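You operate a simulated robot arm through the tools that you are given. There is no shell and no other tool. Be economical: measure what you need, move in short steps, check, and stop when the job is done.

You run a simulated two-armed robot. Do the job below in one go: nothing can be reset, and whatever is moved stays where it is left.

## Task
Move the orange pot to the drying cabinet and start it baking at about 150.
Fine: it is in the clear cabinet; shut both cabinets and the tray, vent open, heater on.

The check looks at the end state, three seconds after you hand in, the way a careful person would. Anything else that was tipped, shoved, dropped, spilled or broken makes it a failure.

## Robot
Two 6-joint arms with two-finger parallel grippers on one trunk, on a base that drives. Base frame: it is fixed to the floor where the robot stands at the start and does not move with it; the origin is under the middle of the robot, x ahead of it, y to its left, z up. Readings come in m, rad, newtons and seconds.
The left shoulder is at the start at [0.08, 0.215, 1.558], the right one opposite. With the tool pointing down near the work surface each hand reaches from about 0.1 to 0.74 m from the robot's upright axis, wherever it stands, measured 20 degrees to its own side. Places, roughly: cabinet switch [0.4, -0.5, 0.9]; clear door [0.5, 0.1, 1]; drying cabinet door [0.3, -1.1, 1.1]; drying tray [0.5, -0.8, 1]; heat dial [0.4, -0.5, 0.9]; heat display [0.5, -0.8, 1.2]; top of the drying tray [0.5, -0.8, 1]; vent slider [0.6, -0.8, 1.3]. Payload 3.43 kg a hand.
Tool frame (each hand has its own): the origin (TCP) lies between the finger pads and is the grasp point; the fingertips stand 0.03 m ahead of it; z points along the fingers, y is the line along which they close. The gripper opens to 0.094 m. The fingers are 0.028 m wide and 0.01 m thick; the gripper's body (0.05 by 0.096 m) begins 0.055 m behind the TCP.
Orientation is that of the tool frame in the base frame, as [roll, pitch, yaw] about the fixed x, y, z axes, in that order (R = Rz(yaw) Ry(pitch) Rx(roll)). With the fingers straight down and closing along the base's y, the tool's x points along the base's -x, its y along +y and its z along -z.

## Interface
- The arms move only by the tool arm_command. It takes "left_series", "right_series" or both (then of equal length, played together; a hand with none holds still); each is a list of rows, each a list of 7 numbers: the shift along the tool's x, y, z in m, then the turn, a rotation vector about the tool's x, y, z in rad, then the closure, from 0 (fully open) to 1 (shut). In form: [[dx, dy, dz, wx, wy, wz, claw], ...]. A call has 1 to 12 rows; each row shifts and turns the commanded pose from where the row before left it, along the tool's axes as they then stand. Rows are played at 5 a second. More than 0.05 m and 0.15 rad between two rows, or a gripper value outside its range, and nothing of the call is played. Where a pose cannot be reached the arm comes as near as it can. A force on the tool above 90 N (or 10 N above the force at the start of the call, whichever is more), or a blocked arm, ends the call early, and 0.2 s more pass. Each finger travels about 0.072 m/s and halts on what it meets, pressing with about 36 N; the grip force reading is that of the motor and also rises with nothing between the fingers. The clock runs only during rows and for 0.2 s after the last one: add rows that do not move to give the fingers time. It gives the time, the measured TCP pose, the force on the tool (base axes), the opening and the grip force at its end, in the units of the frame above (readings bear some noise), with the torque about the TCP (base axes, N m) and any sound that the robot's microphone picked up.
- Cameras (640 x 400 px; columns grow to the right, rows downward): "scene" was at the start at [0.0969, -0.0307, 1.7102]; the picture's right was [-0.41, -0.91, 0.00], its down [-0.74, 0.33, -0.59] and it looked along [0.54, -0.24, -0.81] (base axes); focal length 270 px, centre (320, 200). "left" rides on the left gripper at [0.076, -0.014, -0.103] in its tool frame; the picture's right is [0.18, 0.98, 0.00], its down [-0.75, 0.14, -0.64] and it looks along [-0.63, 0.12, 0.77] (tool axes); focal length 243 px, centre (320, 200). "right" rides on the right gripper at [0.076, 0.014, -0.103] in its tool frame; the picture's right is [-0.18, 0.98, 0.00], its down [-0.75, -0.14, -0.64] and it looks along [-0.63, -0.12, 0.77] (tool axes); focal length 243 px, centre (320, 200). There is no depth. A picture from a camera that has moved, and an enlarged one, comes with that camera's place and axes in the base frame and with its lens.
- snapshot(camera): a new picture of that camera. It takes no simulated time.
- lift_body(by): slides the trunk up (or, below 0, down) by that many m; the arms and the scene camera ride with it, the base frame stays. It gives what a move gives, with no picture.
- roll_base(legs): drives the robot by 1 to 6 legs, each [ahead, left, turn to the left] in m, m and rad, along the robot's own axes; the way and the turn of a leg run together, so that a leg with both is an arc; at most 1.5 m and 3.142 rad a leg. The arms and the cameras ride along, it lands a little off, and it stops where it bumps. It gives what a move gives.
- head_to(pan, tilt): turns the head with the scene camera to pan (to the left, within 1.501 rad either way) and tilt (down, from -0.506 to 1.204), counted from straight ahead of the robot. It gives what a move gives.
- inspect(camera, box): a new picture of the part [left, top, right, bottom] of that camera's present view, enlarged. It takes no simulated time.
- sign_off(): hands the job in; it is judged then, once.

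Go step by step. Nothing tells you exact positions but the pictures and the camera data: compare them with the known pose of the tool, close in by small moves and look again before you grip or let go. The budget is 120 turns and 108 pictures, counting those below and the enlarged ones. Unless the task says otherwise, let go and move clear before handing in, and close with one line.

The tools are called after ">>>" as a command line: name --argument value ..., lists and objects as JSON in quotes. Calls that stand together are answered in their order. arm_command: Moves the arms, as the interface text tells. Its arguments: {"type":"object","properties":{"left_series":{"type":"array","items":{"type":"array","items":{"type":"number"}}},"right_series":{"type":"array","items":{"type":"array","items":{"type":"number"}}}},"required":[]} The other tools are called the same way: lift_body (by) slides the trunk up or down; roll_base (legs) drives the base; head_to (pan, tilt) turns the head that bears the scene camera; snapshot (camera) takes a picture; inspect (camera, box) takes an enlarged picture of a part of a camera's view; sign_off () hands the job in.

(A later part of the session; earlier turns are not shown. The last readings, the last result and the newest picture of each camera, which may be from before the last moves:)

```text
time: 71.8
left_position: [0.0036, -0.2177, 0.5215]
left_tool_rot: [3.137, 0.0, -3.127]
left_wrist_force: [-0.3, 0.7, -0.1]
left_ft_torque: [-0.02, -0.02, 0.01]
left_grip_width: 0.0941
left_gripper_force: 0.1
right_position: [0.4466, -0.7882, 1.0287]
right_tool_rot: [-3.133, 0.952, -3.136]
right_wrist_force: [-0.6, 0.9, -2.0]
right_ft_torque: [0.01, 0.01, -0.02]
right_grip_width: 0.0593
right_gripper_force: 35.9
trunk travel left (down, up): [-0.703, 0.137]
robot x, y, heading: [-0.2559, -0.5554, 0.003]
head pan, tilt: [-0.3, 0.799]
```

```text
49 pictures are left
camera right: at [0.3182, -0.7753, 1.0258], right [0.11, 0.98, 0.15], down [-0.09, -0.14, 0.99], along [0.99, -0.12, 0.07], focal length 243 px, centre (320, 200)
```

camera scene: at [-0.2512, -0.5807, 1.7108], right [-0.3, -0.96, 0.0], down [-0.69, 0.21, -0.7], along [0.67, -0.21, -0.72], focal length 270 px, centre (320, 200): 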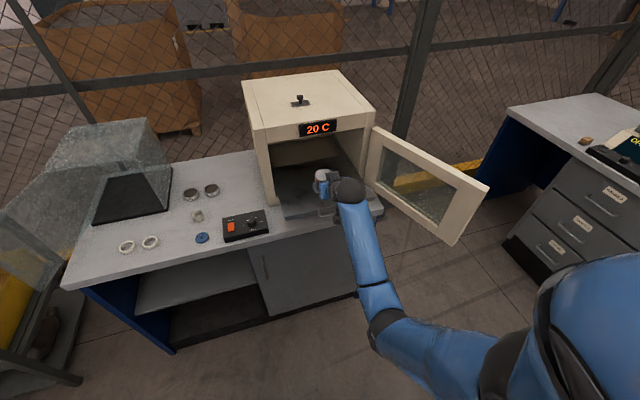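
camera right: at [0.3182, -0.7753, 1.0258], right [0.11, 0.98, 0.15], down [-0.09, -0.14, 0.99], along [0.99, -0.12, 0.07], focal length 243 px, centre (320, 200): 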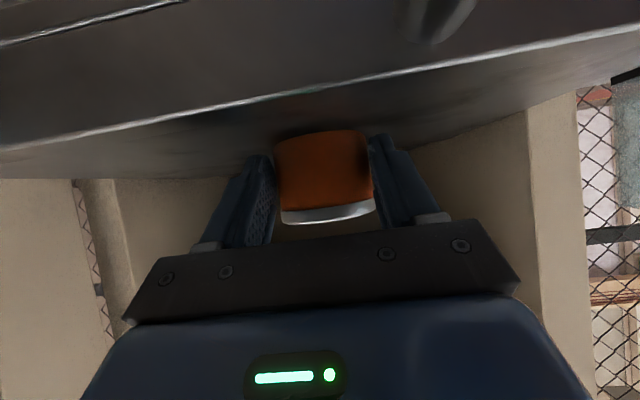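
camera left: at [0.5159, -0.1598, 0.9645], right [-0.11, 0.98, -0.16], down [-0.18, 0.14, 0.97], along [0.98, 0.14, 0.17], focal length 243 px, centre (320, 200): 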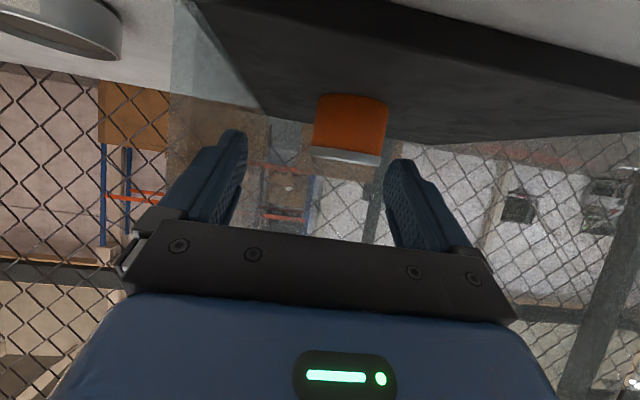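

No contact yet; continuing in 1.5–2 mm steps.

>>> arm_command --right_series '[[0.00163, 0, 0.00116, 0, 0, 0, 1], [0.00163, 0, 0.00116, 0, 0, 0, 1], [0.00163, 0, 0.00116, 0, 0, 0, 1], [0, 0, 0, 0, 0, 0, 1]]'

>>> inspect --camera "right" --box '[220, 80, 420, 240]'

```text
time: 72.8
left_position: [0.0042, -0.2179, 0.5216]
left_tool_rot: [3.137, 0.001, -3.124]
left_wrist_force: [0.2, 0.7, -0.4]
left_ft_torque: [0.02, 0.04, -0.01]
left_grip_width: 0.0939
left_gripper_force: 0.0
right_position: [0.4486, -0.7891, 1.0236]
right_tool_rot: [-3.134, 0.957, -3.136]
right_wrist_force: [0.5, -0.6, 10.2]
right_ft_torque: [0.25, -0.09, 0.01]
right_grip_width: 0.0592
right_gripper_force: 35.2
trunk travel left (down, up): [-0.703, 0.137]
robot x, y, heading: [-0.2615, -0.5532, 0.001]
head pan, tilt: [-0.3, 0.799]
```

```text
2.50 times, centred on (320, 160) of right
camera zoom: at [0.3193, -0.775, 1.0209], right [0.11, 0.98, 0.15], down [-0.09, -0.14, 0.99], along [0.99, -0.12, 0.08], focal length 606 px, centre (320, 300)
```

zoom: 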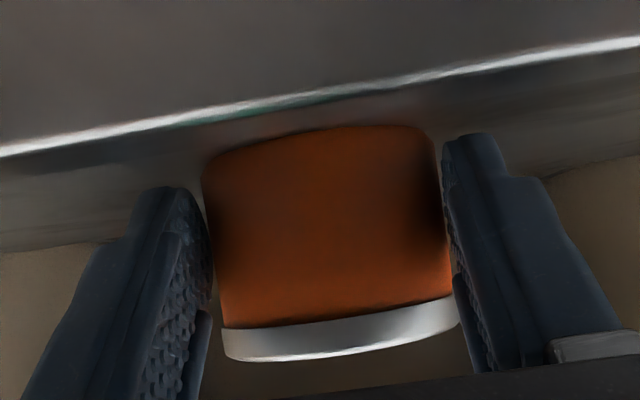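

Contact with about 10 N: the pot is on the tray. I'll open the fingers fully and check.

>>> arm_command --right_series '[[0, 0, 0, 0, 0, 0, 0.5], [0, 0, 0, 0, 0, 0, 0.2], [0, 0, 0, 0, 0, 0, 0], [0, 0, 0, 0, 0, 0, 0]]'

>>> snapshot --camera "right"

```text
time: 73.8
left_position: [0.0042, -0.2173, 0.5229]
left_tool_rot: [3.139, 0.002, -3.125]
left_wrist_force: [-0.7, 0.3, -0.1]
left_ft_torque: [0.01, 0.04, 0.0]
left_grip_width: 0.0938
left_gripper_force: 0.0
right_position: [0.4451, -0.7883, 1.0237]
right_tool_rot: [-3.136, 0.958, -3.136]
right_wrist_force: [-0.9, -6.6, 15.8]
right_ft_torque: [0.58, -0.25, -0.14]
right_grip_width: 0.0903
right_gripper_force: 0.1
trunk travel left (down, up): [-0.703, 0.137]
robot x, y, heading: [-0.2575, -0.5558, -0.004]
head pan, tilt: [-0.3, 0.799]
```

```text
47 pictures are left
camera right: at [0.3181, -0.7752, 1.0208], right [0.11, 0.98, 0.15], down [-0.09, -0.14, 0.99], along [0.99, -0.12, 0.08], focal length 243 px, centre (320, 200)
```

right: 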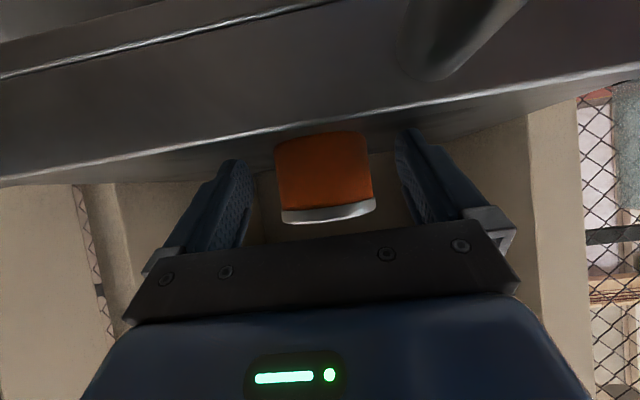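

The pot stands free on the tray; the fingertips rest on it lightly. I'll rise a few mm and retreat along the tool axis.

>>> arm_command --right_series '[[-0.0041, 0, -0.0029, 0, 0, 0, 0], [0, 0, -0.03, 0, 0, 0, 0], [0, 0, -0.035, 0, 0, 0, 0], [0, 0, -0.035, 0, 0, 0, 0], [0, 0, 0, 0, 0, 0, 0]]'

>>> snapshot --camera "right"

>>> snapshot --camera "scene"

```text
time: 75.0
left_position: [0.0057, -0.2171, 0.5204]
left_tool_rot: [3.139, 0.001, -3.125]
left_wrist_force: [0.5, 0.2, -0.1]
left_ft_torque: [0.02, -0.01, 0.0]
left_grip_width: 0.0941
left_gripper_force: 0.0
right_position: [0.3671, -0.7895, 1.084]
right_tool_rot: [-3.133, 0.952, -3.136]
right_wrist_force: [-0.4, -0.3, 0.8]
right_ft_torque: [0.0, -0.02, -0.01]
right_grip_width: 0.0942
right_gripper_force: 0.0
trunk travel left (down, up): [-0.703, 0.137]
robot x, y, heading: [-0.2616, -0.5567, -0.005]
head pan, tilt: [-0.3, 0.799]
```

```text
46 pictures are left
camera right: at [0.2396, -0.7755, 1.0824], right [0.11, 0.98, 0.15], down [-0.09, -0.14, 0.99], along [0.99, -0.12, 0.07], focal length 243 px, centre (320, 200)
```

right: 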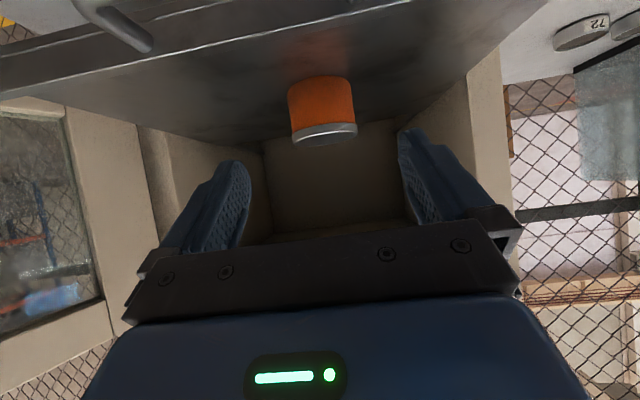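

```text
45 pictures are left
camera scene: at [-0.1497, -0.58, 1.6358], right [-0.29, -0.96, 0.0], down [-0.69, 0.21, -0.7], along [0.67, -0.21, -0.72], focal length 270 px, centre (320, 200)
```

scene: 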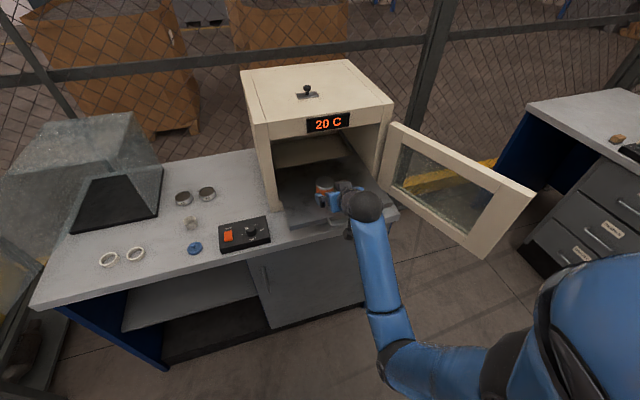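

The pot stands upright on the tray. Next I'll close the fist, back off, lower it to the tray-front height, and push the tray in at its handle.

>>> roll_base --legs '[[-0.1, 0, 0]]'

>>> arm_command --right_series '[[0, -0.012, 0, 0, 0, 0, 0.5], [0, -0.012, 0, 0, 0, 0, 1], [0, 0, 0, 0, 0, 0, 1], [0, 0, 0, 0, 0, 0, 1], [0, 0, 0, 0, 0, 0, 1]]'

>>> lift_body --by -0.07

>>> snapshot --camera "right"

>>> inspect --camera "scene" --box '[230, 60, 500, 250]'

```text
time: 76.1
left_position: [-0.0903, -0.2168, 0.5209]
left_tool_rot: [3.138, -0.002, -3.128]
left_wrist_force: [-0.1, -0.6, -0.2]
left_ft_torque: [-0.03, -0.01, -0.01]
left_grip_width: 0.0942
left_gripper_force: 0.1
right_position: [0.2732, -0.7898, 1.0828]
right_tool_rot: [-3.135, 0.95, -3.136]
right_wrist_force: [0.5, 0.4, -0.1]
right_ft_torque: [-0.02, 0.02, 0.0]
right_grip_width: 0.094
right_gripper_force: 0.1
trunk travel left (down, up): [-0.703, 0.137]
robot x, y, heading: [-0.3552, -0.5563, -0.002]
head pan, tilt: [-0.3, 0.799]
```

```text
time: 77.3
left_position: [-0.0918, -0.2169, 0.5215]
left_tool_rot: [3.139, -0.001, -3.129]
left_wrist_force: [0.4, -0.4, -0.2]
left_ft_torque: [0.01, 0.01, -0.02]
left_grip_width: 0.0939
left_gripper_force: 0.1
right_position: [0.2713, -0.8144, 1.0849]
right_tool_rot: [-3.135, 0.953, -3.136]
right_wrist_force: [0.8, -0.4, -0.2]
right_ft_torque: [-0.01, 0.0, 0.0]
right_grip_width: 0.0
right_gripper_force: 33.0
trunk travel left (down, up): [-0.703, 0.137]
robot x, y, heading: [-0.3542, -0.557, -0.003]
head pan, tilt: [-0.3, 0.799]
```

```text
time: 78.4
left_position: [-0.0911, -0.2158, 0.4514]
left_tool_rot: [3.138, 0.0, -3.128]
left_wrist_force: [-0.7, 0.3, 0.2]
left_ft_torque: [-0.01, 0.01, 0.01]
left_grip_width: 0.0942
left_gripper_force: 0.1
right_position: [0.2695, -0.8145, 1.0161]
right_tool_rot: [-3.134, 0.953, -3.136]
right_wrist_force: [0.5, -0.1, -0.1]
right_ft_torque: [0.0, 0.02, 0.0]
right_grip_width: 0.0001
right_gripper_force: 33.1
trunk travel left (down, up): [-0.633, 0.207]
robot x, y, heading: [-0.3551, -0.5577, 0.0]
head pan, tilt: [-0.3, 0.799]
```

```text
44 pictures are left
camera right: at [0.1424, -0.8005, 1.0137], right [0.11, 0.98, 0.15], down [-0.09, -0.14, 0.99], along [0.99, -0.12, 0.07], focal length 243 px, centre (320, 200)
```

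right: 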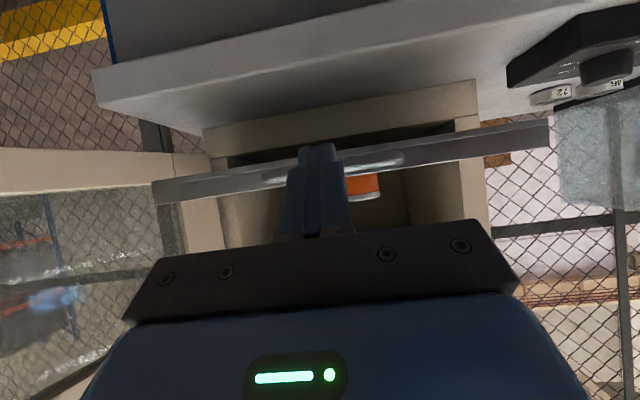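

```text
2.11 times, centred on (365, 155) of scene
camera zoom: at [-0.2479, -0.5803, 1.5659], right [-0.3, -0.95, 0.0], down [-0.68, 0.21, -0.7], along [0.67, -0.21, -0.72], focal length 568 px, centre (225, 295)
```

zoom: 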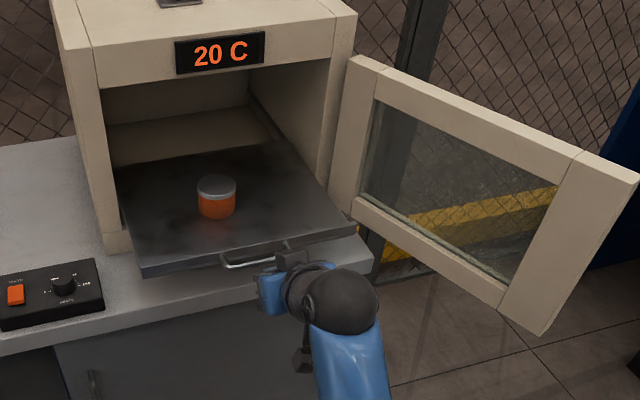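

The fist is right in line with the tray handle (z about 1.0). I'll drive forward in stages to push the tray in.

>>> roll_base --legs '[[0.06, 0, 0]]'

>>> snapshot --camera "right"

```text
time: 79.3
left_position: [-0.0353, -0.2171, 0.4519]
left_tool_rot: [3.138, 0.005, -3.125]
left_wrist_force: [0.1, 0.4, -0.4]
left_ft_torque: [-0.02, -0.02, -0.02]
left_grip_width: 0.0938
left_gripper_force: 0.2
right_position: [0.3247, -0.8151, 1.0195]
right_tool_rot: [-3.135, 0.958, -3.139]
right_wrist_force: [-1.4, 0.2, 0.2]
right_ft_torque: [0.01, 0.0, 0.01]
right_grip_width: 0.0
right_gripper_force: 33.4
trunk travel left (down, up): [-0.633, 0.207]
robot x, y, heading: [-0.2973, -0.5564, -0.005]
head pan, tilt: [-0.3, 0.799]
```

```text
42 pictures are left
camera right: at [0.1962, -0.801, 1.0161], right [0.11, 0.98, 0.15], down [-0.09, -0.14, 0.99], along [0.99, -0.12, 0.08], focal length 243 px, centre (320, 200)
```

right: 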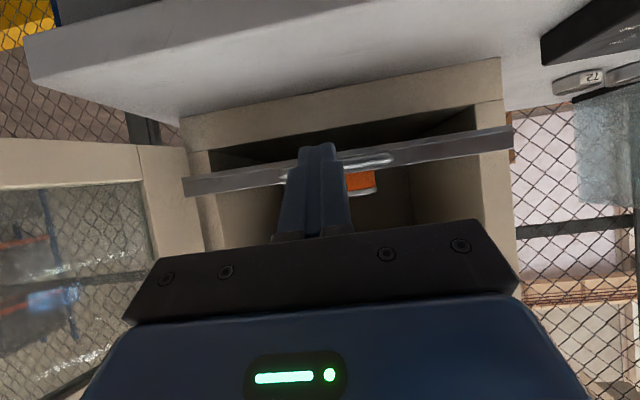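

The tray has already slid in some way (its front is near x 0.44 now), coasting ahead of the fist. I'll close the gap and then push slowly with the arm.

>>> roll_base --legs '[[0.05, 0, 0]]'

>>> arm_command --right_series '[[-0.0058, 0, 0.0082, 0, 0, 0, 1], [-0.0058, 0, 0.0082, 0, 0, 0, 1], [-0.0058, 0, 0.0082, 0, 0, 0, 1], [-0.0058, 0, 0.0082, 0, 0, 0, 1], [0, 0, 0, 0, 0, 0, 1]]'

>>> snapshot --camera "right"

>>> inspect --camera "scene" --box '[230, 60, 500, 250]'

```text
time: 80.3
left_position: [0.0129, -0.2176, 0.4535]
left_tool_rot: [3.137, 0.004, -3.126]
left_wrist_force: [-0.1, -0.9, 0.0]
left_ft_torque: [0.02, -0.02, 0.0]
left_grip_width: 0.0939
left_gripper_force: 0.0
right_position: [0.3733, -0.8152, 1.0197]
right_tool_rot: [-3.134, 0.955, -3.135]
right_wrist_force: [-0.6, -0.7, 0.5]
right_ft_torque: [-0.01, -0.01, 0.0]
right_grip_width: 0.0
right_gripper_force: 33.5
trunk travel left (down, up): [-0.633, 0.207]
robot x, y, heading: [-0.2481, -0.559, 0.001]
head pan, tilt: [-0.3, 0.799]
```

```text
time: 81.5
left_position: [0.0141, -0.218, 0.4515]
left_tool_rot: [3.138, 0.001, -3.128]
left_wrist_force: [1.3, 0.0, -0.6]
left_ft_torque: [-0.02, -0.02, -0.01]
left_grip_width: 0.094
left_gripper_force: 0.0
right_position: [0.4174, -0.8133, 1.0157]
right_tool_rot: [-3.133, 0.953, -3.139]
right_wrist_force: [0.2, -0.1, -0.1]
right_ft_torque: [0.01, -0.04, 0.04]
right_grip_width: 0.0
right_gripper_force: 33.6
trunk travel left (down, up): [-0.633, 0.207]
robot x, y, heading: [-0.2499, -0.5599, 0.0]
head pan, tilt: [-0.3, 0.799]
```

```text
41 pictures are left
camera right: at [0.2895, -0.7998, 1.0132], right [0.11, 0.98, 0.15], down [-0.09, -0.14, 0.99], along [0.99, -0.12, 0.07], focal length 243 px, centre (320, 200)
```

right: 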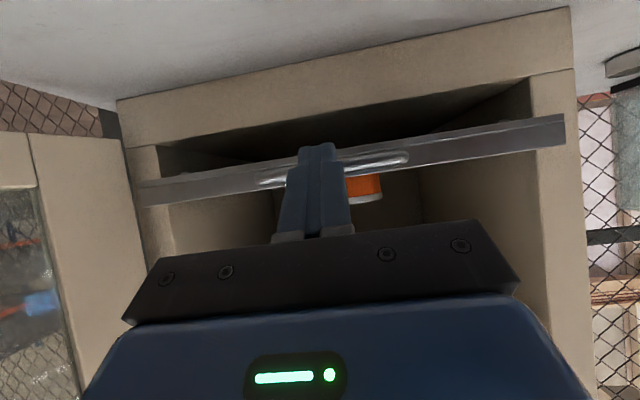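

```text
2.11 times, centred on (365, 155) of scene
camera zoom: at [-0.1417, -0.5806, 1.5659], right [-0.3, -0.96, 0.0], down [-0.68, 0.21, -0.7], along [0.67, -0.21, -0.72], focal length 568 px, centre (225, 295)
```

zoom: 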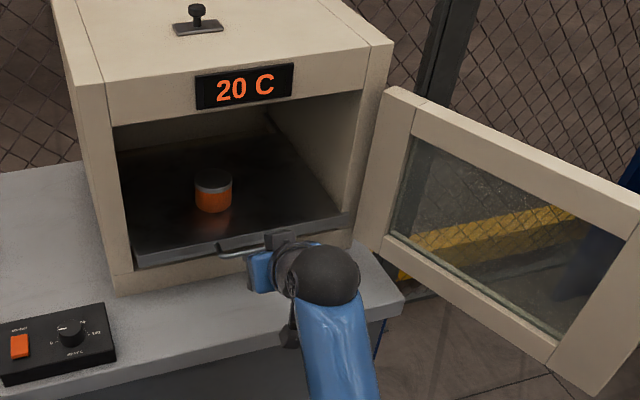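

The tray is almost in; only its front strip remains. Pushing on slowly until it resists.

>>> arm_command --right_series '[[-0.0058, 0, 0.0082, 0, 0, 0, 1], [-0.0058, 0, 0.0082, 0, 0, 0, 1], [-0.0058, 0, 0.0082, 0, 0, 0, 1], [-0.0058, 0, 0.0082, 0, 0, 0, 1], [-0.0058, 0, 0.0082, 0, 0, 0, 1], [0, 0, 0, 0, 0, 0, 1]]'

>>> snapshot --camera "right"

>>> inspect --camera "scene" --box '[230, 60, 500, 250]'

```text
time: 82.9
left_position: [0.0135, -0.2182, 0.4515]
left_tool_rot: [3.138, 0.0, -3.128]
left_wrist_force: [-0.2, 0.2, 0.2]
left_ft_torque: [0.0, 0.0, 0.0]
left_grip_width: 0.0939
left_gripper_force: 0.0
right_position: [0.4666, -0.814, 1.0154]
right_tool_rot: [-3.133, 0.954, -3.136]
right_wrist_force: [0.0, -0.5, -0.1]
right_ft_torque: [0.0, 0.02, -0.03]
right_grip_width: 0.0
right_gripper_force: 33.4
trunk travel left (down, up): [-0.633, 0.207]
robot x, y, heading: [-0.2521, -0.553, 0.003]
head pan, tilt: [-0.3, 0.799]
```

```text
39 pictures are left
camera right: at [0.3392, -0.8002, 1.013], right [0.11, 0.98, 0.15], down [-0.09, -0.14, 0.99], along [0.99, -0.12, 0.07], focal length 243 px, centre (320, 200)
```

right: 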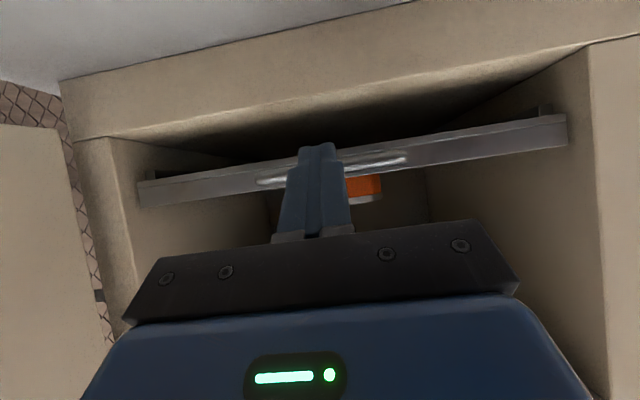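

```text
2.11 times, centred on (365, 155) of scene
camera zoom: at [-0.1413, -0.5805, 1.5658], right [-0.3, -0.96, 0.0], down [-0.68, 0.21, -0.7], along [0.67, -0.21, -0.72], focal length 568 px, centre (225, 295)
```

zoom: 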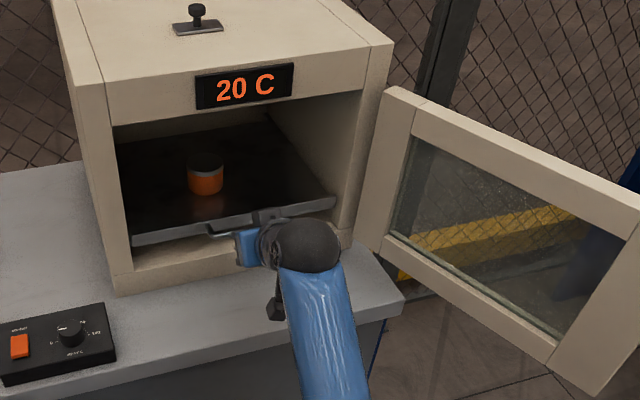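

The tray front is now just inside the opening and still moves freely. Continuing until it stops.

>>> arm_command --right_series '[[-0.0058, 0, 0.0082, 0, 0, 0, 1], [-0.0058, 0, 0.0082, 0, 0, 0, 1], [-0.0058, 0, 0.0082, 0, 0, 0, 1], [-0.0058, 0, 0.0082, 0, 0, 0, 1], [-0.0058, 0, 0.0082, 0, 0, 0, 1], [0, 0, 0, 0, 0, 0, 1]]'

>>> inspect --camera "scene" --box '[230, 60, 500, 250]'

```text
time: 84.3
left_position: [0.0079, -0.219, 0.4539]
left_tool_rot: [3.139, 0.011, -3.125]
left_wrist_force: [0.4, -0.5, 0.7]
left_ft_torque: [0.01, 0.03, 0.0]
left_grip_width: 0.0942
left_gripper_force: 0.1
right_position: [0.5034, -0.8143, 1.0171]
right_tool_rot: [-3.136, 0.95, -3.137]
right_wrist_force: [-73.7, 5.0, 2.2]
right_ft_torque: [0.03, 0.86, 0.47]
right_grip_width: 0.0
right_gripper_force: 33.1
trunk travel left (down, up): [-0.633, 0.207]
robot x, y, heading: [-0.2491, -0.5554, 0.0]
head pan, tilt: [-0.3, 0.799]
```

```text
2.11 times, centred on (365, 155) of scene
camera zoom: at [-0.1595, -0.5792, 1.567], right [-0.3, -0.95, 0.0], down [-0.68, 0.21, -0.71], along [0.67, -0.21, -0.71], focal length 568 px, centre (225, 295)
```

zoom: 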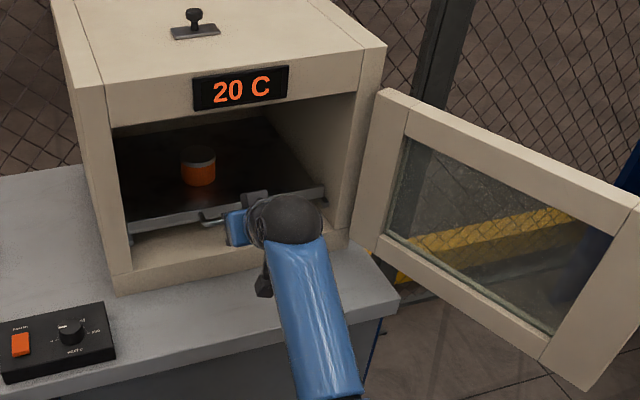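

The tray has hit its stop with the pot inside. I'll relieve and back out, then raise the trunk and look at the vent slider.

>>> arm_command --right_series '[[0.0116, 0, -0.0164, 0, 0, 0, 1], [0.0116, 0, -0.0164, 0, 0, 0, 1], [0, 0, 0, 0, 0, 0, 1]]'

>>> roll_base --legs '[[-0.2, 0, 0]]'

>>> lift_body --by 0.2

>>> snapshot --camera "scene"

>>> inspect --camera "scene" --box '[220, 60, 400, 170]'

```text
time: 85.1
left_position: [0.0129, -0.2179, 0.4509]
left_tool_rot: [3.139, 0.0, -3.125]
left_wrist_force: [0.3, -0.6, -0.2]
left_ft_torque: [0.03, 0.0, -0.02]
left_grip_width: 0.0937
left_gripper_force: 0.0
right_position: [0.4776, -0.8152, 1.0124]
right_tool_rot: [-3.135, 0.952, -3.138]
right_wrist_force: [0.1, 0.0, -0.7]
right_ft_torque: [0.0, 0.01, -0.01]
right_grip_width: 0.0
right_gripper_force: 33.2
trunk travel left (down, up): [-0.633, 0.207]
robot x, y, heading: [-0.2467, -0.5574, 0.001]
head pan, tilt: [-0.3, 0.799]
```

```text
time: 86.7
left_position: [-0.1824, -0.219, 0.4512]
left_tool_rot: [3.138, -0.002, -3.132]
left_wrist_force: [-0.1, 0.1, -0.8]
left_ft_torque: [0.01, -0.01, -0.01]
left_grip_width: 0.0939
left_gripper_force: 0.1
right_position: [0.2798, -0.8191, 1.012]
right_tool_rot: [-3.135, 0.952, 3.14]
right_wrist_force: [-0.4, -1.4, -0.9]
right_ft_torque: [0.01, -0.01, 0.0]
right_grip_width: 0.0
right_gripper_force: 32.6
trunk travel left (down, up): [-0.633, 0.207]
robot x, y, heading: [-0.445, -0.5567, -0.003]
head pan, tilt: [-0.3, 0.799]
```

```text
time: 88.8
left_position: [-0.1833, -0.2182, 0.6509]
left_tool_rot: [3.137, 0.001, -3.135]
left_wrist_force: [-0.6, -0.1, -0.4]
left_ft_torque: [0.0, -0.02, -0.03]
left_grip_width: 0.0942
left_gripper_force: 0.1
right_position: [0.2769, -0.8181, 1.2126]
right_tool_rot: [-3.134, 0.953, 3.139]
right_wrist_force: [-0.2, -0.2, -1.0]
right_ft_torque: [0.01, 0.01, -0.01]
right_grip_width: 0.0
right_gripper_force: 32.9
trunk travel left (down, up): [-0.833, 0.007]
robot x, y, heading: [-0.4468, -0.5551, -0.008]
head pan, tilt: [-0.3, 0.799]
```

```text
36 pictures are left
camera scene: at [-0.3402, -0.5804, 1.7658], right [-0.3, -0.95, 0.0], down [-0.68, 0.22, -0.7], along [0.66, -0.21, -0.72], focal length 270 px, centre (320, 200)
```

scene: 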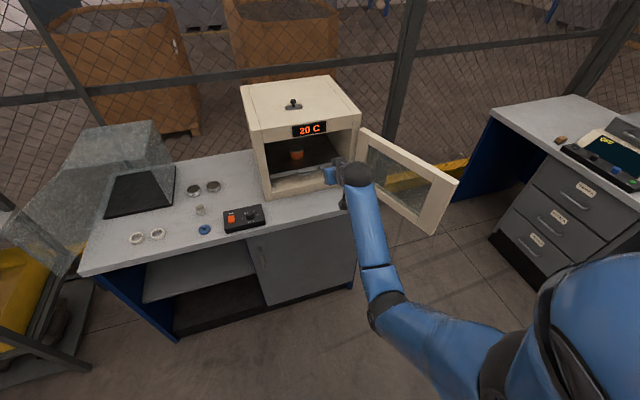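

```text
3.56 times, centred on (310, 115) of scene
camera zoom: at [-0.3402, -0.5804, 1.7658], right [-0.3, -0.95, 0.0], down [-0.68, 0.22, -0.7], along [0.66, -0.21, -0.72], focal length 959 px, centre (356, 502)
```

zoom: 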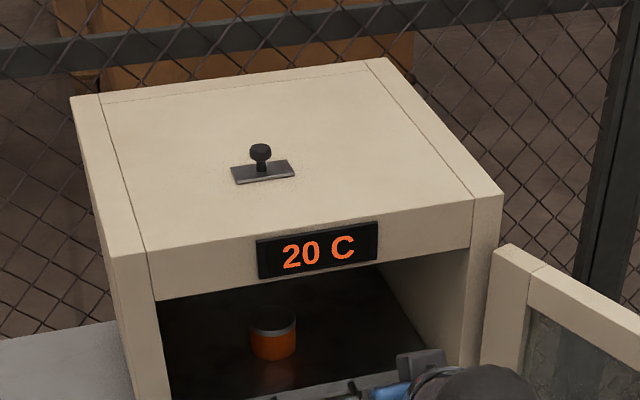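

The pot sits upright inside. The vent is a small plate with a knob. Next is the oven door: I'll retract the right fist, then go around the door's free end to push it shut from outside.

>>> arm_command --right_series '[[0.0246, 0, -0.0347, 0, 0, 0, 1], [0.0246, 0, -0.0347, 0, 0, 0, 1], [0.0246, 0, -0.0347, 0, 0, 0, 1], [0.0246, 0, -0.0347, 0, 0, 0, 1], [0, 0, 0, 0, 0, 0, 1]]'

>>> roll_base --legs '[[0, -0.42, 0]]'

>>> lift_body --by -0.12

>>> head_to --pan -0.2 --tilt 0.75

>>> snapshot --camera "scene"

```text
time: 90.0
left_position: [-0.1823, -0.2184, 0.6503]
left_tool_rot: [3.138, 0.0, -3.133]
left_wrist_force: [-0.4, -0.1, 0.2]
left_ft_torque: [0.03, -0.01, 0.0]
left_grip_width: 0.0939
left_gripper_force: 0.0
right_position: [0.1086, -0.8184, 1.2129]
right_tool_rot: [-3.136, 0.952, -3.141]
right_wrist_force: [-0.2, 0.2, -0.1]
right_ft_torque: [-0.01, 0.02, 0.02]
right_grip_width: 0.0
right_gripper_force: 32.7
trunk travel left (down, up): [-0.833, 0.007]
robot x, y, heading: [-0.4517, -0.5578, -0.01]
head pan, tilt: [-0.3, 0.799]
```

```text
time: 92.4
left_position: [-0.1924, -0.5921, 0.6515]
left_tool_rot: [3.141, 0.0, -3.121]
left_wrist_force: [-0.7, -0.7, 0.2]
left_ft_torque: [-0.01, 0.01, 0.02]
left_grip_width: 0.0939
left_gripper_force: 0.1
right_position: [0.106, -1.1645, 1.2128]
right_tool_rot: [3.104, 0.948, -3.111]
right_wrist_force: [-6.0, 26.9, 6.9]
right_ft_torque: [0.21, -0.17, 0.8]
right_grip_width: 0.0
right_gripper_force: 32.9
trunk travel left (down, up): [-0.833, 0.007]
robot x, y, heading: [-0.455, -0.9325, 0.005]
head pan, tilt: [-0.3, 0.799]
stopped in leg 1: the force on the tool passed its limit at 93 N (the readings are from after the stop); the commanded pose is now the measured one
```

```text
time: 93.9
left_position: [-0.194, -0.5921, 0.5316]
left_tool_rot: [-3.138, 0.003, -3.122]
left_wrist_force: [-0.2, 0.2, 1.1]
left_ft_torque: [0.03, 0.03, -0.01]
left_grip_width: 0.094
left_gripper_force: 0.0
right_position: [0.0993, -1.1681, 1.0976]
right_tool_rot: [3.114, 0.954, -3.114]
right_wrist_force: [-21.1, 25.5, 26.2]
right_ft_torque: [-0.04, -0.72, 0.6]
right_grip_width: 0.0
right_gripper_force: 33.4
trunk travel left (down, up): [-0.713, 0.127]
robot x, y, heading: [-0.4517, -0.933, 0.003]
head pan, tilt: [-0.3, 0.799]
```

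```text
time: 94.5
left_position: [-0.1935, -0.5915, 0.5315]
left_tool_rot: [-3.138, 0.006, -3.123]
left_wrist_force: [-0.3, -0.5, 0.2]
left_ft_torque: [0.0, -0.01, 0.0]
left_grip_width: 0.094
left_gripper_force: 0.0
right_position: [0.1001, -1.167, 1.0965]
right_tool_rot: [3.113, 0.953, -3.113]
right_wrist_force: [-21.8, 26.4, 23.6]
right_ft_torque: [0.03, -0.58, 0.7]
right_grip_width: 0.0
right_gripper_force: 33.2
trunk travel left (down, up): [-0.713, 0.127]
robot x, y, heading: [-0.4488, -0.9299, 0.007]
head pan, tilt: [-0.201, 0.75]
```

```text
34 pictures are left
camera scene: at [-0.3498, -0.9413, 1.6506], right [-0.2, -0.98, 0.0], down [-0.66, 0.13, -0.74], along [0.72, -0.15, -0.68], focal length 270 px, centre (320, 200)
```

scene: 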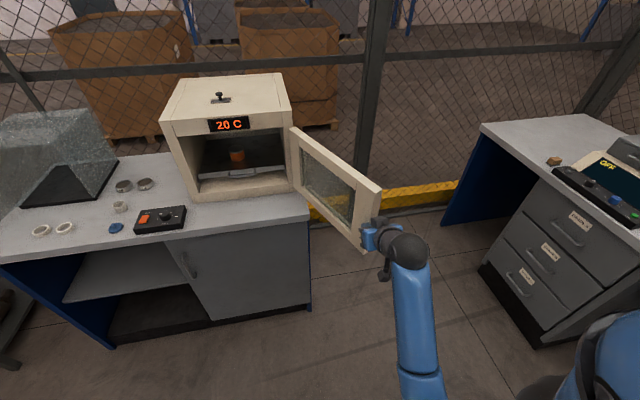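

The fist bumped the door's free edge, which extends to about x = 0.11. I'll back away, go further right, then forward past its outer side.

>>> roll_base --legs '[[-0.12, 0.02, 0], [0, -0.16, 0]]'

>>> snapshot --camera "scene"

```text
time: 95.5
left_position: [-0.2126, -0.5882, 0.5266]
left_tool_rot: [3.139, -0.008, -3.125]
left_wrist_force: [0.4, 0.8, 0.0]
left_ft_torque: [-0.03, -0.01, -0.02]
left_grip_width: 0.0939
left_gripper_force: 0.1
right_position: [0.084, -1.1655, 1.0907]
right_tool_rot: [3.101, 0.942, -3.123]
right_wrist_force: [-0.1, -0.3, -0.5]
right_ft_torque: [0.01, 0.02, -0.01]
right_grip_width: 0.0
right_gripper_force: 32.7
trunk travel left (down, up): [-0.713, 0.127]
robot x, y, heading: [-0.4768, -0.9266, -0.003]
head pan, tilt: [-0.201, 0.75]
stopped in leg 1: the force on the tool passed its limit at 105 N (the readings are from after the stop); the commanded pose is now the measured one
```

```text
33 pictures are left
camera scene: at [-0.3399, -0.9428, 1.6488], right [-0.2, -0.98, 0.0], down [-0.68, 0.14, -0.72], along [0.71, -0.15, -0.69], focal length 270 px, centre (320, 200)
```

scene: 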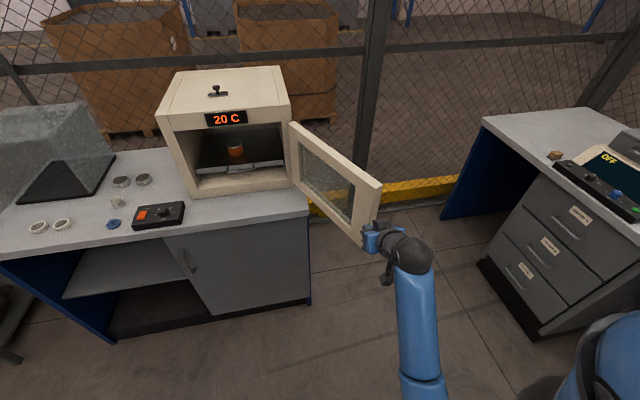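

The hand snagged while backing; the force is now zero. I'll look closely at what is touching.

>>> inspect --camera "scene" --box '[270, 110, 450, 290]'

>>> snapshot --camera "right"

```text
2.22 times, centred on (360, 200) of scene
camera zoom: at [-0.3399, -0.9428, 1.6488], right [-0.2, -0.98, 0.0], down [-0.68, 0.14, -0.72], along [0.71, -0.15, -0.69], focal length 599 px, centre (231, 200)
```

zoom: 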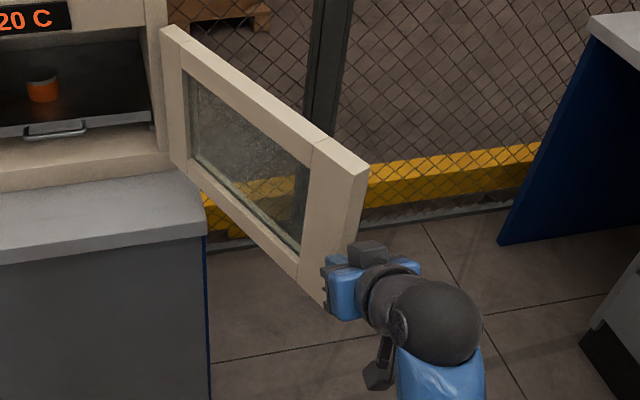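

```text
31 pictures are left
camera right: at [-0.0442, -1.1593, 1.0894], right [0.06, 0.98, 0.17], down [-0.07, -0.17, 0.98], along [1.0, -0.07, 0.06], focal length 243 px, centre (320, 200)
```

right: 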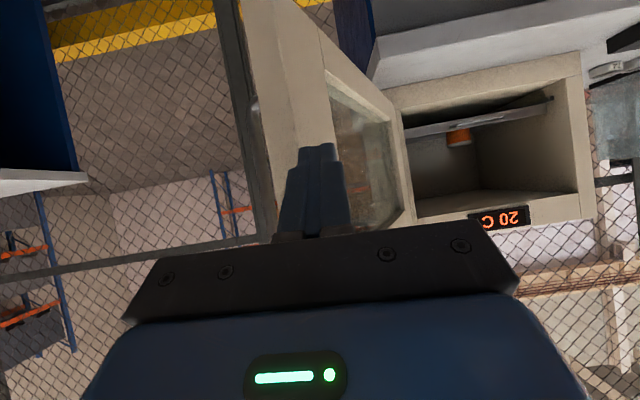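

The fist is at the inner side of the door's free edge. I'll back straight off, then shift right.

>>> roll_base --legs '[[-0.09, 0, 0]]'

>>> roll_base --legs '[[0, -0.16, 0]]'

>>> snapshot --camera "right"

```text
time: 96.2
left_position: [-0.2127, -0.5879, 0.5278]
left_tool_rot: [3.139, -0.004, -3.127]
left_wrist_force: [-0.1, 0.4, -0.3]
left_ft_torque: [0.02, 0.01, -0.03]
left_grip_width: 0.0941
left_gripper_force: 0.0
right_position: [0.0832, -1.167, 1.0926]
right_tool_rot: [3.101, 0.945, -3.122]
right_wrist_force: [0.7, 0.5, -1.2]
right_ft_torque: [0.01, 0.03, 0.03]
right_grip_width: 0.0
right_gripper_force: 32.9
trunk travel left (down, up): [-0.713, 0.127]
robot x, y, heading: [-0.4713, -0.9268, 0.004]
head pan, tilt: [-0.201, 0.75]
stopped in leg 1: the robot was blocked; the commanded pose is now the measured one
```

```text
time: 97.4
left_position: [-0.166, -0.6577, 0.5306]
left_tool_rot: [3.135, 0.003, 3.031]
left_wrist_force: [0.4, -0.7, 0.4]
left_ft_torque: [-0.01, 0.01, 0.0]
left_grip_width: 0.094
left_gripper_force: 0.0
right_position: [0.0476, -1.2703, 1.0958]
right_tool_rot: [3.1, 0.953, 3.03]
right_wrist_force: [0.4, 0.1, 0.7]
right_ft_torque: [-0.01, 0.01, -0.02]
right_grip_width: 0.0004
right_gripper_force: 32.7
trunk travel left (down, up): [-0.713, 0.127]
robot x, y, heading: [-0.4664, -0.959, -0.124]
head pan, tilt: [-0.201, 0.75]
stopped in leg 1: the robot was blocked; the commanded pose is now the measured one
```

```text
30 pictures are left
camera right: at [-0.079, -1.2469, 1.093], right [0.18, 0.97, 0.17], down [-0.1, -0.16, 0.98], along [0.98, -0.2, 0.07], focal length 243 px, centre (320, 200)
```

right: 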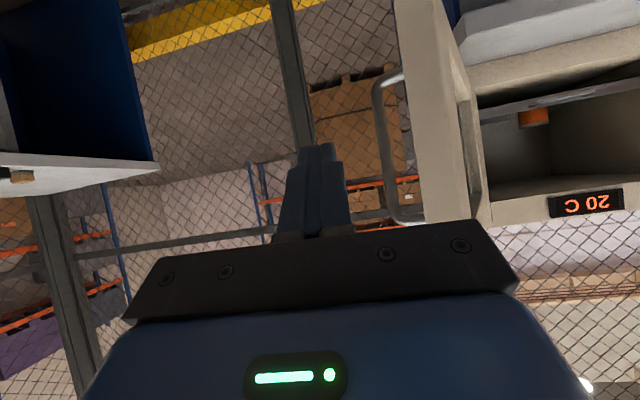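

The base met something behind and to the right, so I'll stop driving that way. The fist is now on the outer side of the door; I'll extend forward along the door with the arm.

>>> arm_command --right_series '[[-0.0193, 0, 0.0272, 0, 0, 0, 1], [-0.0193, 0, 0.0272, 0, 0, 0, 1], [-0.0193, 0, 0.0272, 0, 0, 0, 1], [0, 0, 0, 0, 0, 0, 1]]'

>>> head_to --pan -0.3 --tilt 0.75

>>> snapshot --camera "scene"

```text
time: 98.4
left_position: [-0.1659, -0.6581, 0.531]
left_tool_rot: [3.132, 0.002, 3.029]
left_wrist_force: [-0.5, -0.2, 1.0]
left_ft_torque: [0.03, 0.02, -0.02]
left_grip_width: 0.0942
left_gripper_force: 0.1
right_position: [0.1474, -1.2795, 1.0915]
right_tool_rot: [3.096, 0.953, 3.027]
right_wrist_force: [0.3, 0.2, -0.4]
right_ft_torque: [-0.04, 0.01, -0.04]
right_grip_width: 0.0
right_gripper_force: 32.5
trunk travel left (down, up): [-0.713, 0.127]
robot x, y, heading: [-0.4682, -0.9615, -0.132]
head pan, tilt: [-0.201, 0.75]
```

```text
time: 99.1
left_position: [-0.1663, -0.659, 0.5306]
left_tool_rot: [3.136, 0.002, 3.027]
left_wrist_force: [-0.8, -0.8, 0.1]
left_ft_torque: [0.01, 0.0, 0.0]
left_grip_width: 0.0937
left_gripper_force: 0.0
right_position: [0.1474, -1.2797, 1.0943]
right_tool_rot: [3.096, 0.951, 3.026]
right_wrist_force: [-0.9, 0.0, 0.2]
right_ft_torque: [-0.05, 0.02, -0.03]
right_grip_width: 0.0001
right_gripper_force: 33.2
trunk travel left (down, up): [-0.713, 0.127]
robot x, y, heading: [-0.4674, -0.9594, -0.128]
head pan, tilt: [-0.3, 0.75]
```

```text
29 pictures are left
camera scene: at [-0.3518, -1.0044, 1.6489], right [-0.42, -0.91, 0.0], down [-0.63, 0.29, -0.73], along [0.66, -0.3, -0.69], focal length 270 px, centre (320, 200)
```

scene: 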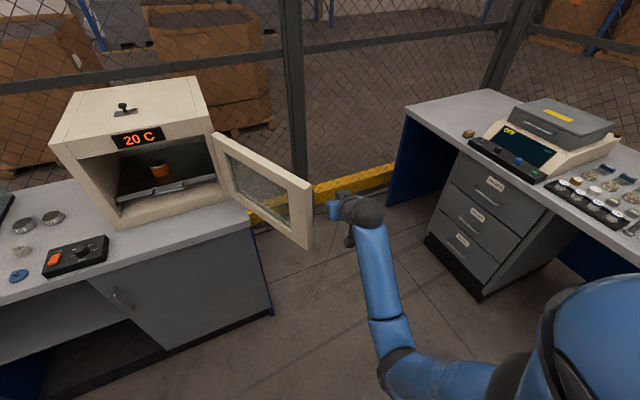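

The fist is outside the door. Now I'll sweep it to the left to swing the door.

>>> arm_command --right_series '[[0, 0.03, 0, 0, 0, 0, 1], [0, 0.03, 0, 0, 0, 0, 1], [0, 0.03, 0, 0, 0, 0, 1], [0, 0.03, 0, 0, 0, 0, 1], [0, 0.03, 0, 0, 0, 0, 1], [0, 0.03, 0, 0, 0, 0, 1], [0, 0, 0, 0, 0, 0, 1]]'

>>> snapshot --camera "scene"

```text
time: 99.8
left_position: [-0.1607, -0.6631, 0.5316]
left_tool_rot: [3.134, 0.005, 3.017]
left_wrist_force: [0.2, 0.1, -0.9]
left_ft_torque: [0.01, -0.03, 0.0]
left_grip_width: 0.094
left_gripper_force: 0.0
right_position: [0.1468, -1.2269, 1.0935]
right_tool_rot: [3.116, 0.944, 3.018]
right_wrist_force: [-12.8, -4.7, -3.0]
right_ft_torque: [0.18, -0.71, 0.79]
right_grip_width: 0.0
right_gripper_force: 32.2
trunk travel left (down, up): [-0.713, 0.127]
robot x, y, heading: [-0.4697, -0.9596, -0.141]
head pan, tilt: [-0.3, 0.75]
stopped in row 3 (right hand): the force on the tool passed its limit at 108 N (the readings are from after the stop); the commanded pose is now the measured one
```

```text
28 pictures are left
camera scene: at [-0.3547, -1.0071, 1.6496], right [-0.43, -0.9, 0.0], down [-0.62, 0.29, -0.73], along [0.66, -0.31, -0.69], focal length 270 px, centre (320, 200)
```

scene: 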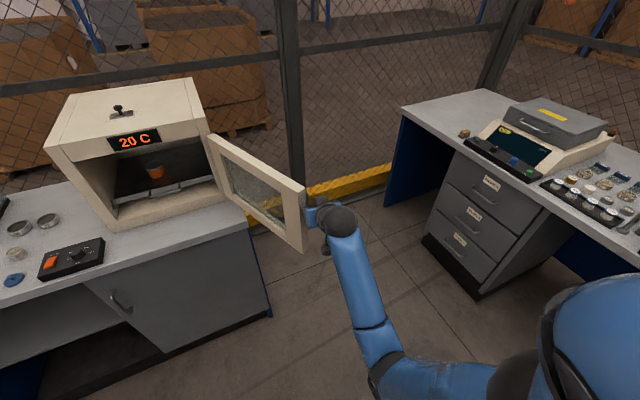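

Contact with the door happened too quickly. I'll push on in slow 1 cm steps.

>>> arm_command --right_series '[[0, 0.008, 0, 0, 0, 0, 1], [0, 0.012, 0, 0, 0, 0, 1], [0, 0.012, 0, 0, 0, 0, 1], [0, 0.012, 0, 0, 0, 0, 1], [0, 0.012, 0, 0, 0, 0, 1], [0, 0.012, 0, 0, 0, 0, 1], [0, 0.012, 0, 0, 0, 0, 1], [0, 0.012, 0, 0, 0, 0, 1], [0, 0.012, 0, 0, 0, 0, 1], [0, 0.012, 0, 0, 0, 0, 1], [0, 0.012, 0, 0, 0, 0, 1], [0, 0.012, 0, 0, 0, 0, 1]]'

>>> snapshot --camera "scene"

```text
time: 100.4
left_position: [-0.1575, -0.6663, 0.5314]
left_tool_rot: [3.135, 0.005, 3.008]
left_wrist_force: [0.5, -0.5, -0.2]
left_ft_torque: [-0.01, -0.04, 0.0]
left_grip_width: 0.0938
left_gripper_force: 0.1
right_position: [0.144, -1.2212, 1.0941]
right_tool_rot: [3.124, 0.945, 3.007]
right_wrist_force: [-18.7, -7.4, -0.1]
right_ft_torque: [0.37, -1.0, 1.06]
right_grip_width: 0.0001
right_gripper_force: 33.0
trunk travel left (down, up): [-0.713, 0.127]
robot x, y, heading: [-0.4623, -0.9608, -0.148]
head pan, tilt: [-0.3, 0.75]
stopped in row 2 (right hand): the force on the tool passed its limit at 104 N (the readings are from after the stop); the commanded pose is now the measured one
```

```text
27 pictures are left
camera scene: at [-0.3564, -1.0087, 1.6493], right [-0.43, -0.9, 0.0], down [-0.62, 0.3, -0.73], along [0.66, -0.31, -0.68], focal length 270 px, centre (320, 200)
```

scene: 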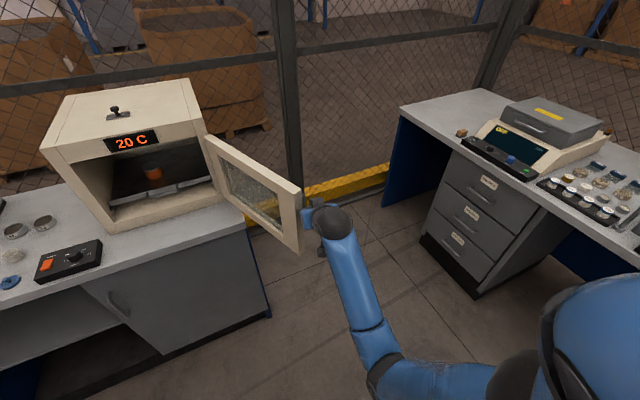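

The push has been jamming along the door's length; the free end must first move slightly backward along its arc. I'll follow that arc: mostly left, slightly back.

>>> arm_command --right_series '[[0.0058, 0, -0.0082, 0, 0, 0, 1], [0.003, 0.01, -0.0045, 0, 0, 0, 1], [0.003, 0.011, -0.004, 0, 0, 0, 1], [0.003, 0.011, -0.004, 0, 0, 0, 1], [0.003, 0.011, -0.004, 0, 0, 0, 1], [0.002, 0.012, -0.003, 0, 0, 0, 1], [0.002, 0.012, -0.003, 0, 0, 0, 1], [0.001, 0.012, -0.002, 0, 0, 0, 1], [0.001, 0.012, -0.001, 0, 0, 0, 1], [0, 0.012, 0, 0, 0, 0, 1]]'

>>> snapshot --camera "scene"

```text
time: 102.6
left_position: [-0.1579, -0.6662, 0.5322]
left_tool_rot: [3.138, 0.005, 3.003]
left_wrist_force: [0.1, -0.6, -0.1]
left_ft_torque: [-0.02, 0.02, -0.03]
left_grip_width: 0.094
left_gripper_force: 0.0
right_position: [0.1136, -1.1152, 1.0966]
right_tool_rot: [3.126, 0.941, 3.003]
right_wrist_force: [-83.7, -18.8, 11.8]
right_ft_torque: [0.32, -1.07, 0.81]
right_grip_width: 0.0
right_gripper_force: 32.6
trunk travel left (down, up): [-0.713, 0.127]
robot x, y, heading: [-0.4661, -0.9592, -0.155]
head pan, tilt: [-0.3, 0.75]
```

```text
26 pictures are left
camera scene: at [-0.356, -1.0069, 1.6499], right [-0.44, -0.9, 0.0], down [-0.61, 0.3, -0.73], along [0.66, -0.32, -0.68], focal length 270 px, centre (320, 200)
```

scene: 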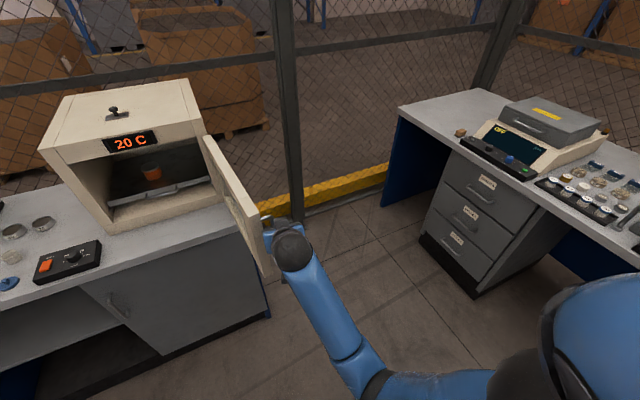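

The door is swinging shut. I'll relieve the along-door pressure and keep following the arc.

>>> arm_command --right_series '[[0.007, 0, -0.0098, 0, 0, 0, 1], [0.0015, 0.014, -0.002, 0, 0, 0, 1], [0.0012, 0.014, -0.0016, 0, 0, 0, 1], [0.0012, 0.014, -0.0016, 0, 0, 0, 1], [0.0012, 0.014, -0.0016, 0, 0, 0, 1], [0, 0.014, 0, 0, 0, 0, 1], [0, 0.014, 0, 0, 0, 0, 1], [0, 0.014, 0, 0, 0, 0, 1], [-0.0015, 0.014, 0.002, 0, 0, 0, 1], [-0.0015, 0.014, 0.002, 0, 0, 0, 1], [-0.0019, 0.014, 0.0026, 0, 0, 0, 1], [-0.0019, 0.014, 0.0026, 0, 0, 0, 1]]'

>>> snapshot --camera "scene"

```text
time: 104.5
left_position: [-0.158, -0.6634, 0.5307]
left_tool_rot: [3.138, 0.008, 3.009]
left_wrist_force: [-0.6, 0.3, 0.2]
left_ft_torque: [0.03, -0.01, 0.01]
left_grip_width: 0.094
left_gripper_force: 0.1
right_position: [0.1052, -1.0008, 1.095]
right_tool_rot: [3.126, 0.941, 3.018]
right_wrist_force: [-0.3, 0.0, -0.3]
right_ft_torque: [0.02, 0.03, -0.03]
right_grip_width: 0.0001
right_gripper_force: 32.7
trunk travel left (down, up): [-0.713, 0.127]
robot x, y, heading: [-0.4643, -0.9622, -0.146]
head pan, tilt: [-0.3, 0.75]
stopped in row 9 (right hand): the force on the tool passed its limit at 105 N (the readings are from after the stop); the commanded pose is now the measured one
```

```text
25 pictures are left
camera scene: at [-0.356, -1.0019, 1.6493], right [-0.43, -0.9, 0.0], down [-0.62, 0.3, -0.73], along [0.66, -0.32, -0.68], focal length 270 px, centre (320, 200)
```

scene: 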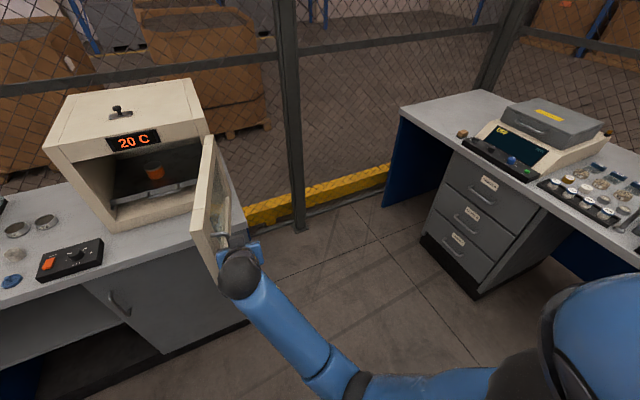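

The door is past square now. I'll relieve again and continue along the arc, bending forward more.

>>> arm_command --right_series '[[0.007, -0.003, -0.0098, 0, 0, 0, 1], [0, 0.012, 0, 0, 0, 0, 1], [0, 0.014, 0, 0, 0, 0, 1], [0, 0.014, 0, 0, 0, 0, 1], [-0.0012, 0.014, 0.0016, 0, 0, 0, 1], [-0.0012, 0.014, 0.0016, 0, 0, 0, 1], [-0.0023, 0.014, 0.0033, 0, 0, 0, 1], [-0.0023, 0.014, 0.0033, 0, 0, 0, 1], [-0.0035, 0.013, 0.005, 0, 0, 0, 1], [-0.0035, 0.013, 0.005, 0, 0, 0, 1], [-0.0046, 0.013, 0.0065, 0, 0, 0, 1], [-0.0046, 0.013, 0.0065, 0, 0, 0, 1]]'

>>> snapshot --camera "scene"

```text
time: 107.1
left_position: [-0.158, -0.6632, 0.5301]
left_tool_rot: [3.139, 0.004, 3.01]
left_wrist_force: [0.2, 0.1, 0.2]
left_ft_torque: [0.04, -0.05, -0.03]
left_grip_width: 0.0939
left_gripper_force: 0.2
right_position: [0.1475, -0.8597, 1.0969]
right_tool_rot: [3.122, 0.942, 3.018]
right_wrist_force: [-0.2, -0.1, -0.3]
right_ft_torque: [0.0, 0.0, -0.02]
right_grip_width: 0.0001
right_gripper_force: 32.7
trunk travel left (down, up): [-0.713, 0.127]
robot x, y, heading: [-0.4638, -0.9582, -0.146]
head pan, tilt: [-0.3, 0.75]
```

```text
24 pictures are left
camera scene: at [-0.3554, -1.0023, 1.6495], right [-0.43, -0.9, 0.0], down [-0.62, 0.3, -0.73], along [0.66, -0.32, -0.68], focal length 270 px, centre (320, 200)
```

scene: 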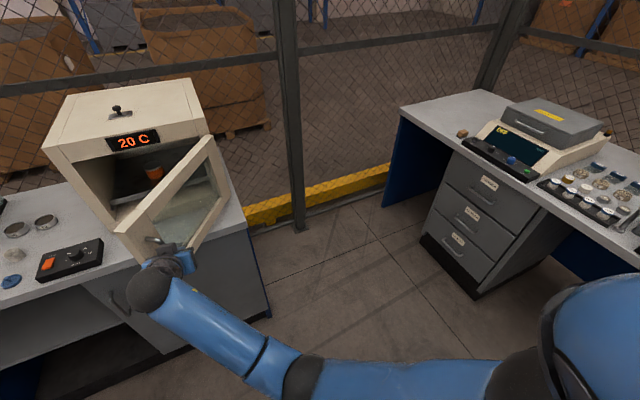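

The door is about half shut. Now I can push it on with the base, moving forward and left.

>>> roll_base --legs '[[0.13, 0.08, 0]]'

>>> snapshot --camera "scene"

```text
time: 108.5
left_position: [-0.0219, -0.6048, 0.5326]
left_tool_rot: [3.141, 0.014, 3.005]
left_wrist_force: [0.3, 0.8, -0.5]
left_ft_torque: [0.01, 0.0, -0.01]
left_grip_width: 0.0938
left_gripper_force: 0.0
right_position: [0.28, -0.8014, 1.1017]
right_tool_rot: [3.127, 0.948, 3.016]
right_wrist_force: [-0.8, -0.3, 0.8]
right_ft_torque: [-0.02, 0.03, 0.01]
right_grip_width: 0.0002
right_gripper_force: 32.9
trunk travel left (down, up): [-0.713, 0.127]
robot x, y, heading: [-0.3263, -0.8998, -0.151]
head pan, tilt: [-0.3, 0.75]
```

```text
23 pictures are left
camera scene: at [-0.2277, -0.9413, 1.6505], right [-0.44, -0.9, 0.0], down [-0.61, 0.3, -0.74], along [0.66, -0.32, -0.68], focal length 270 px, centre (320, 200)
```

scene: 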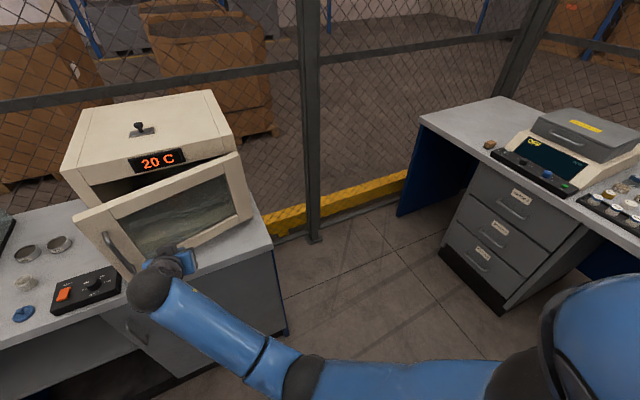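

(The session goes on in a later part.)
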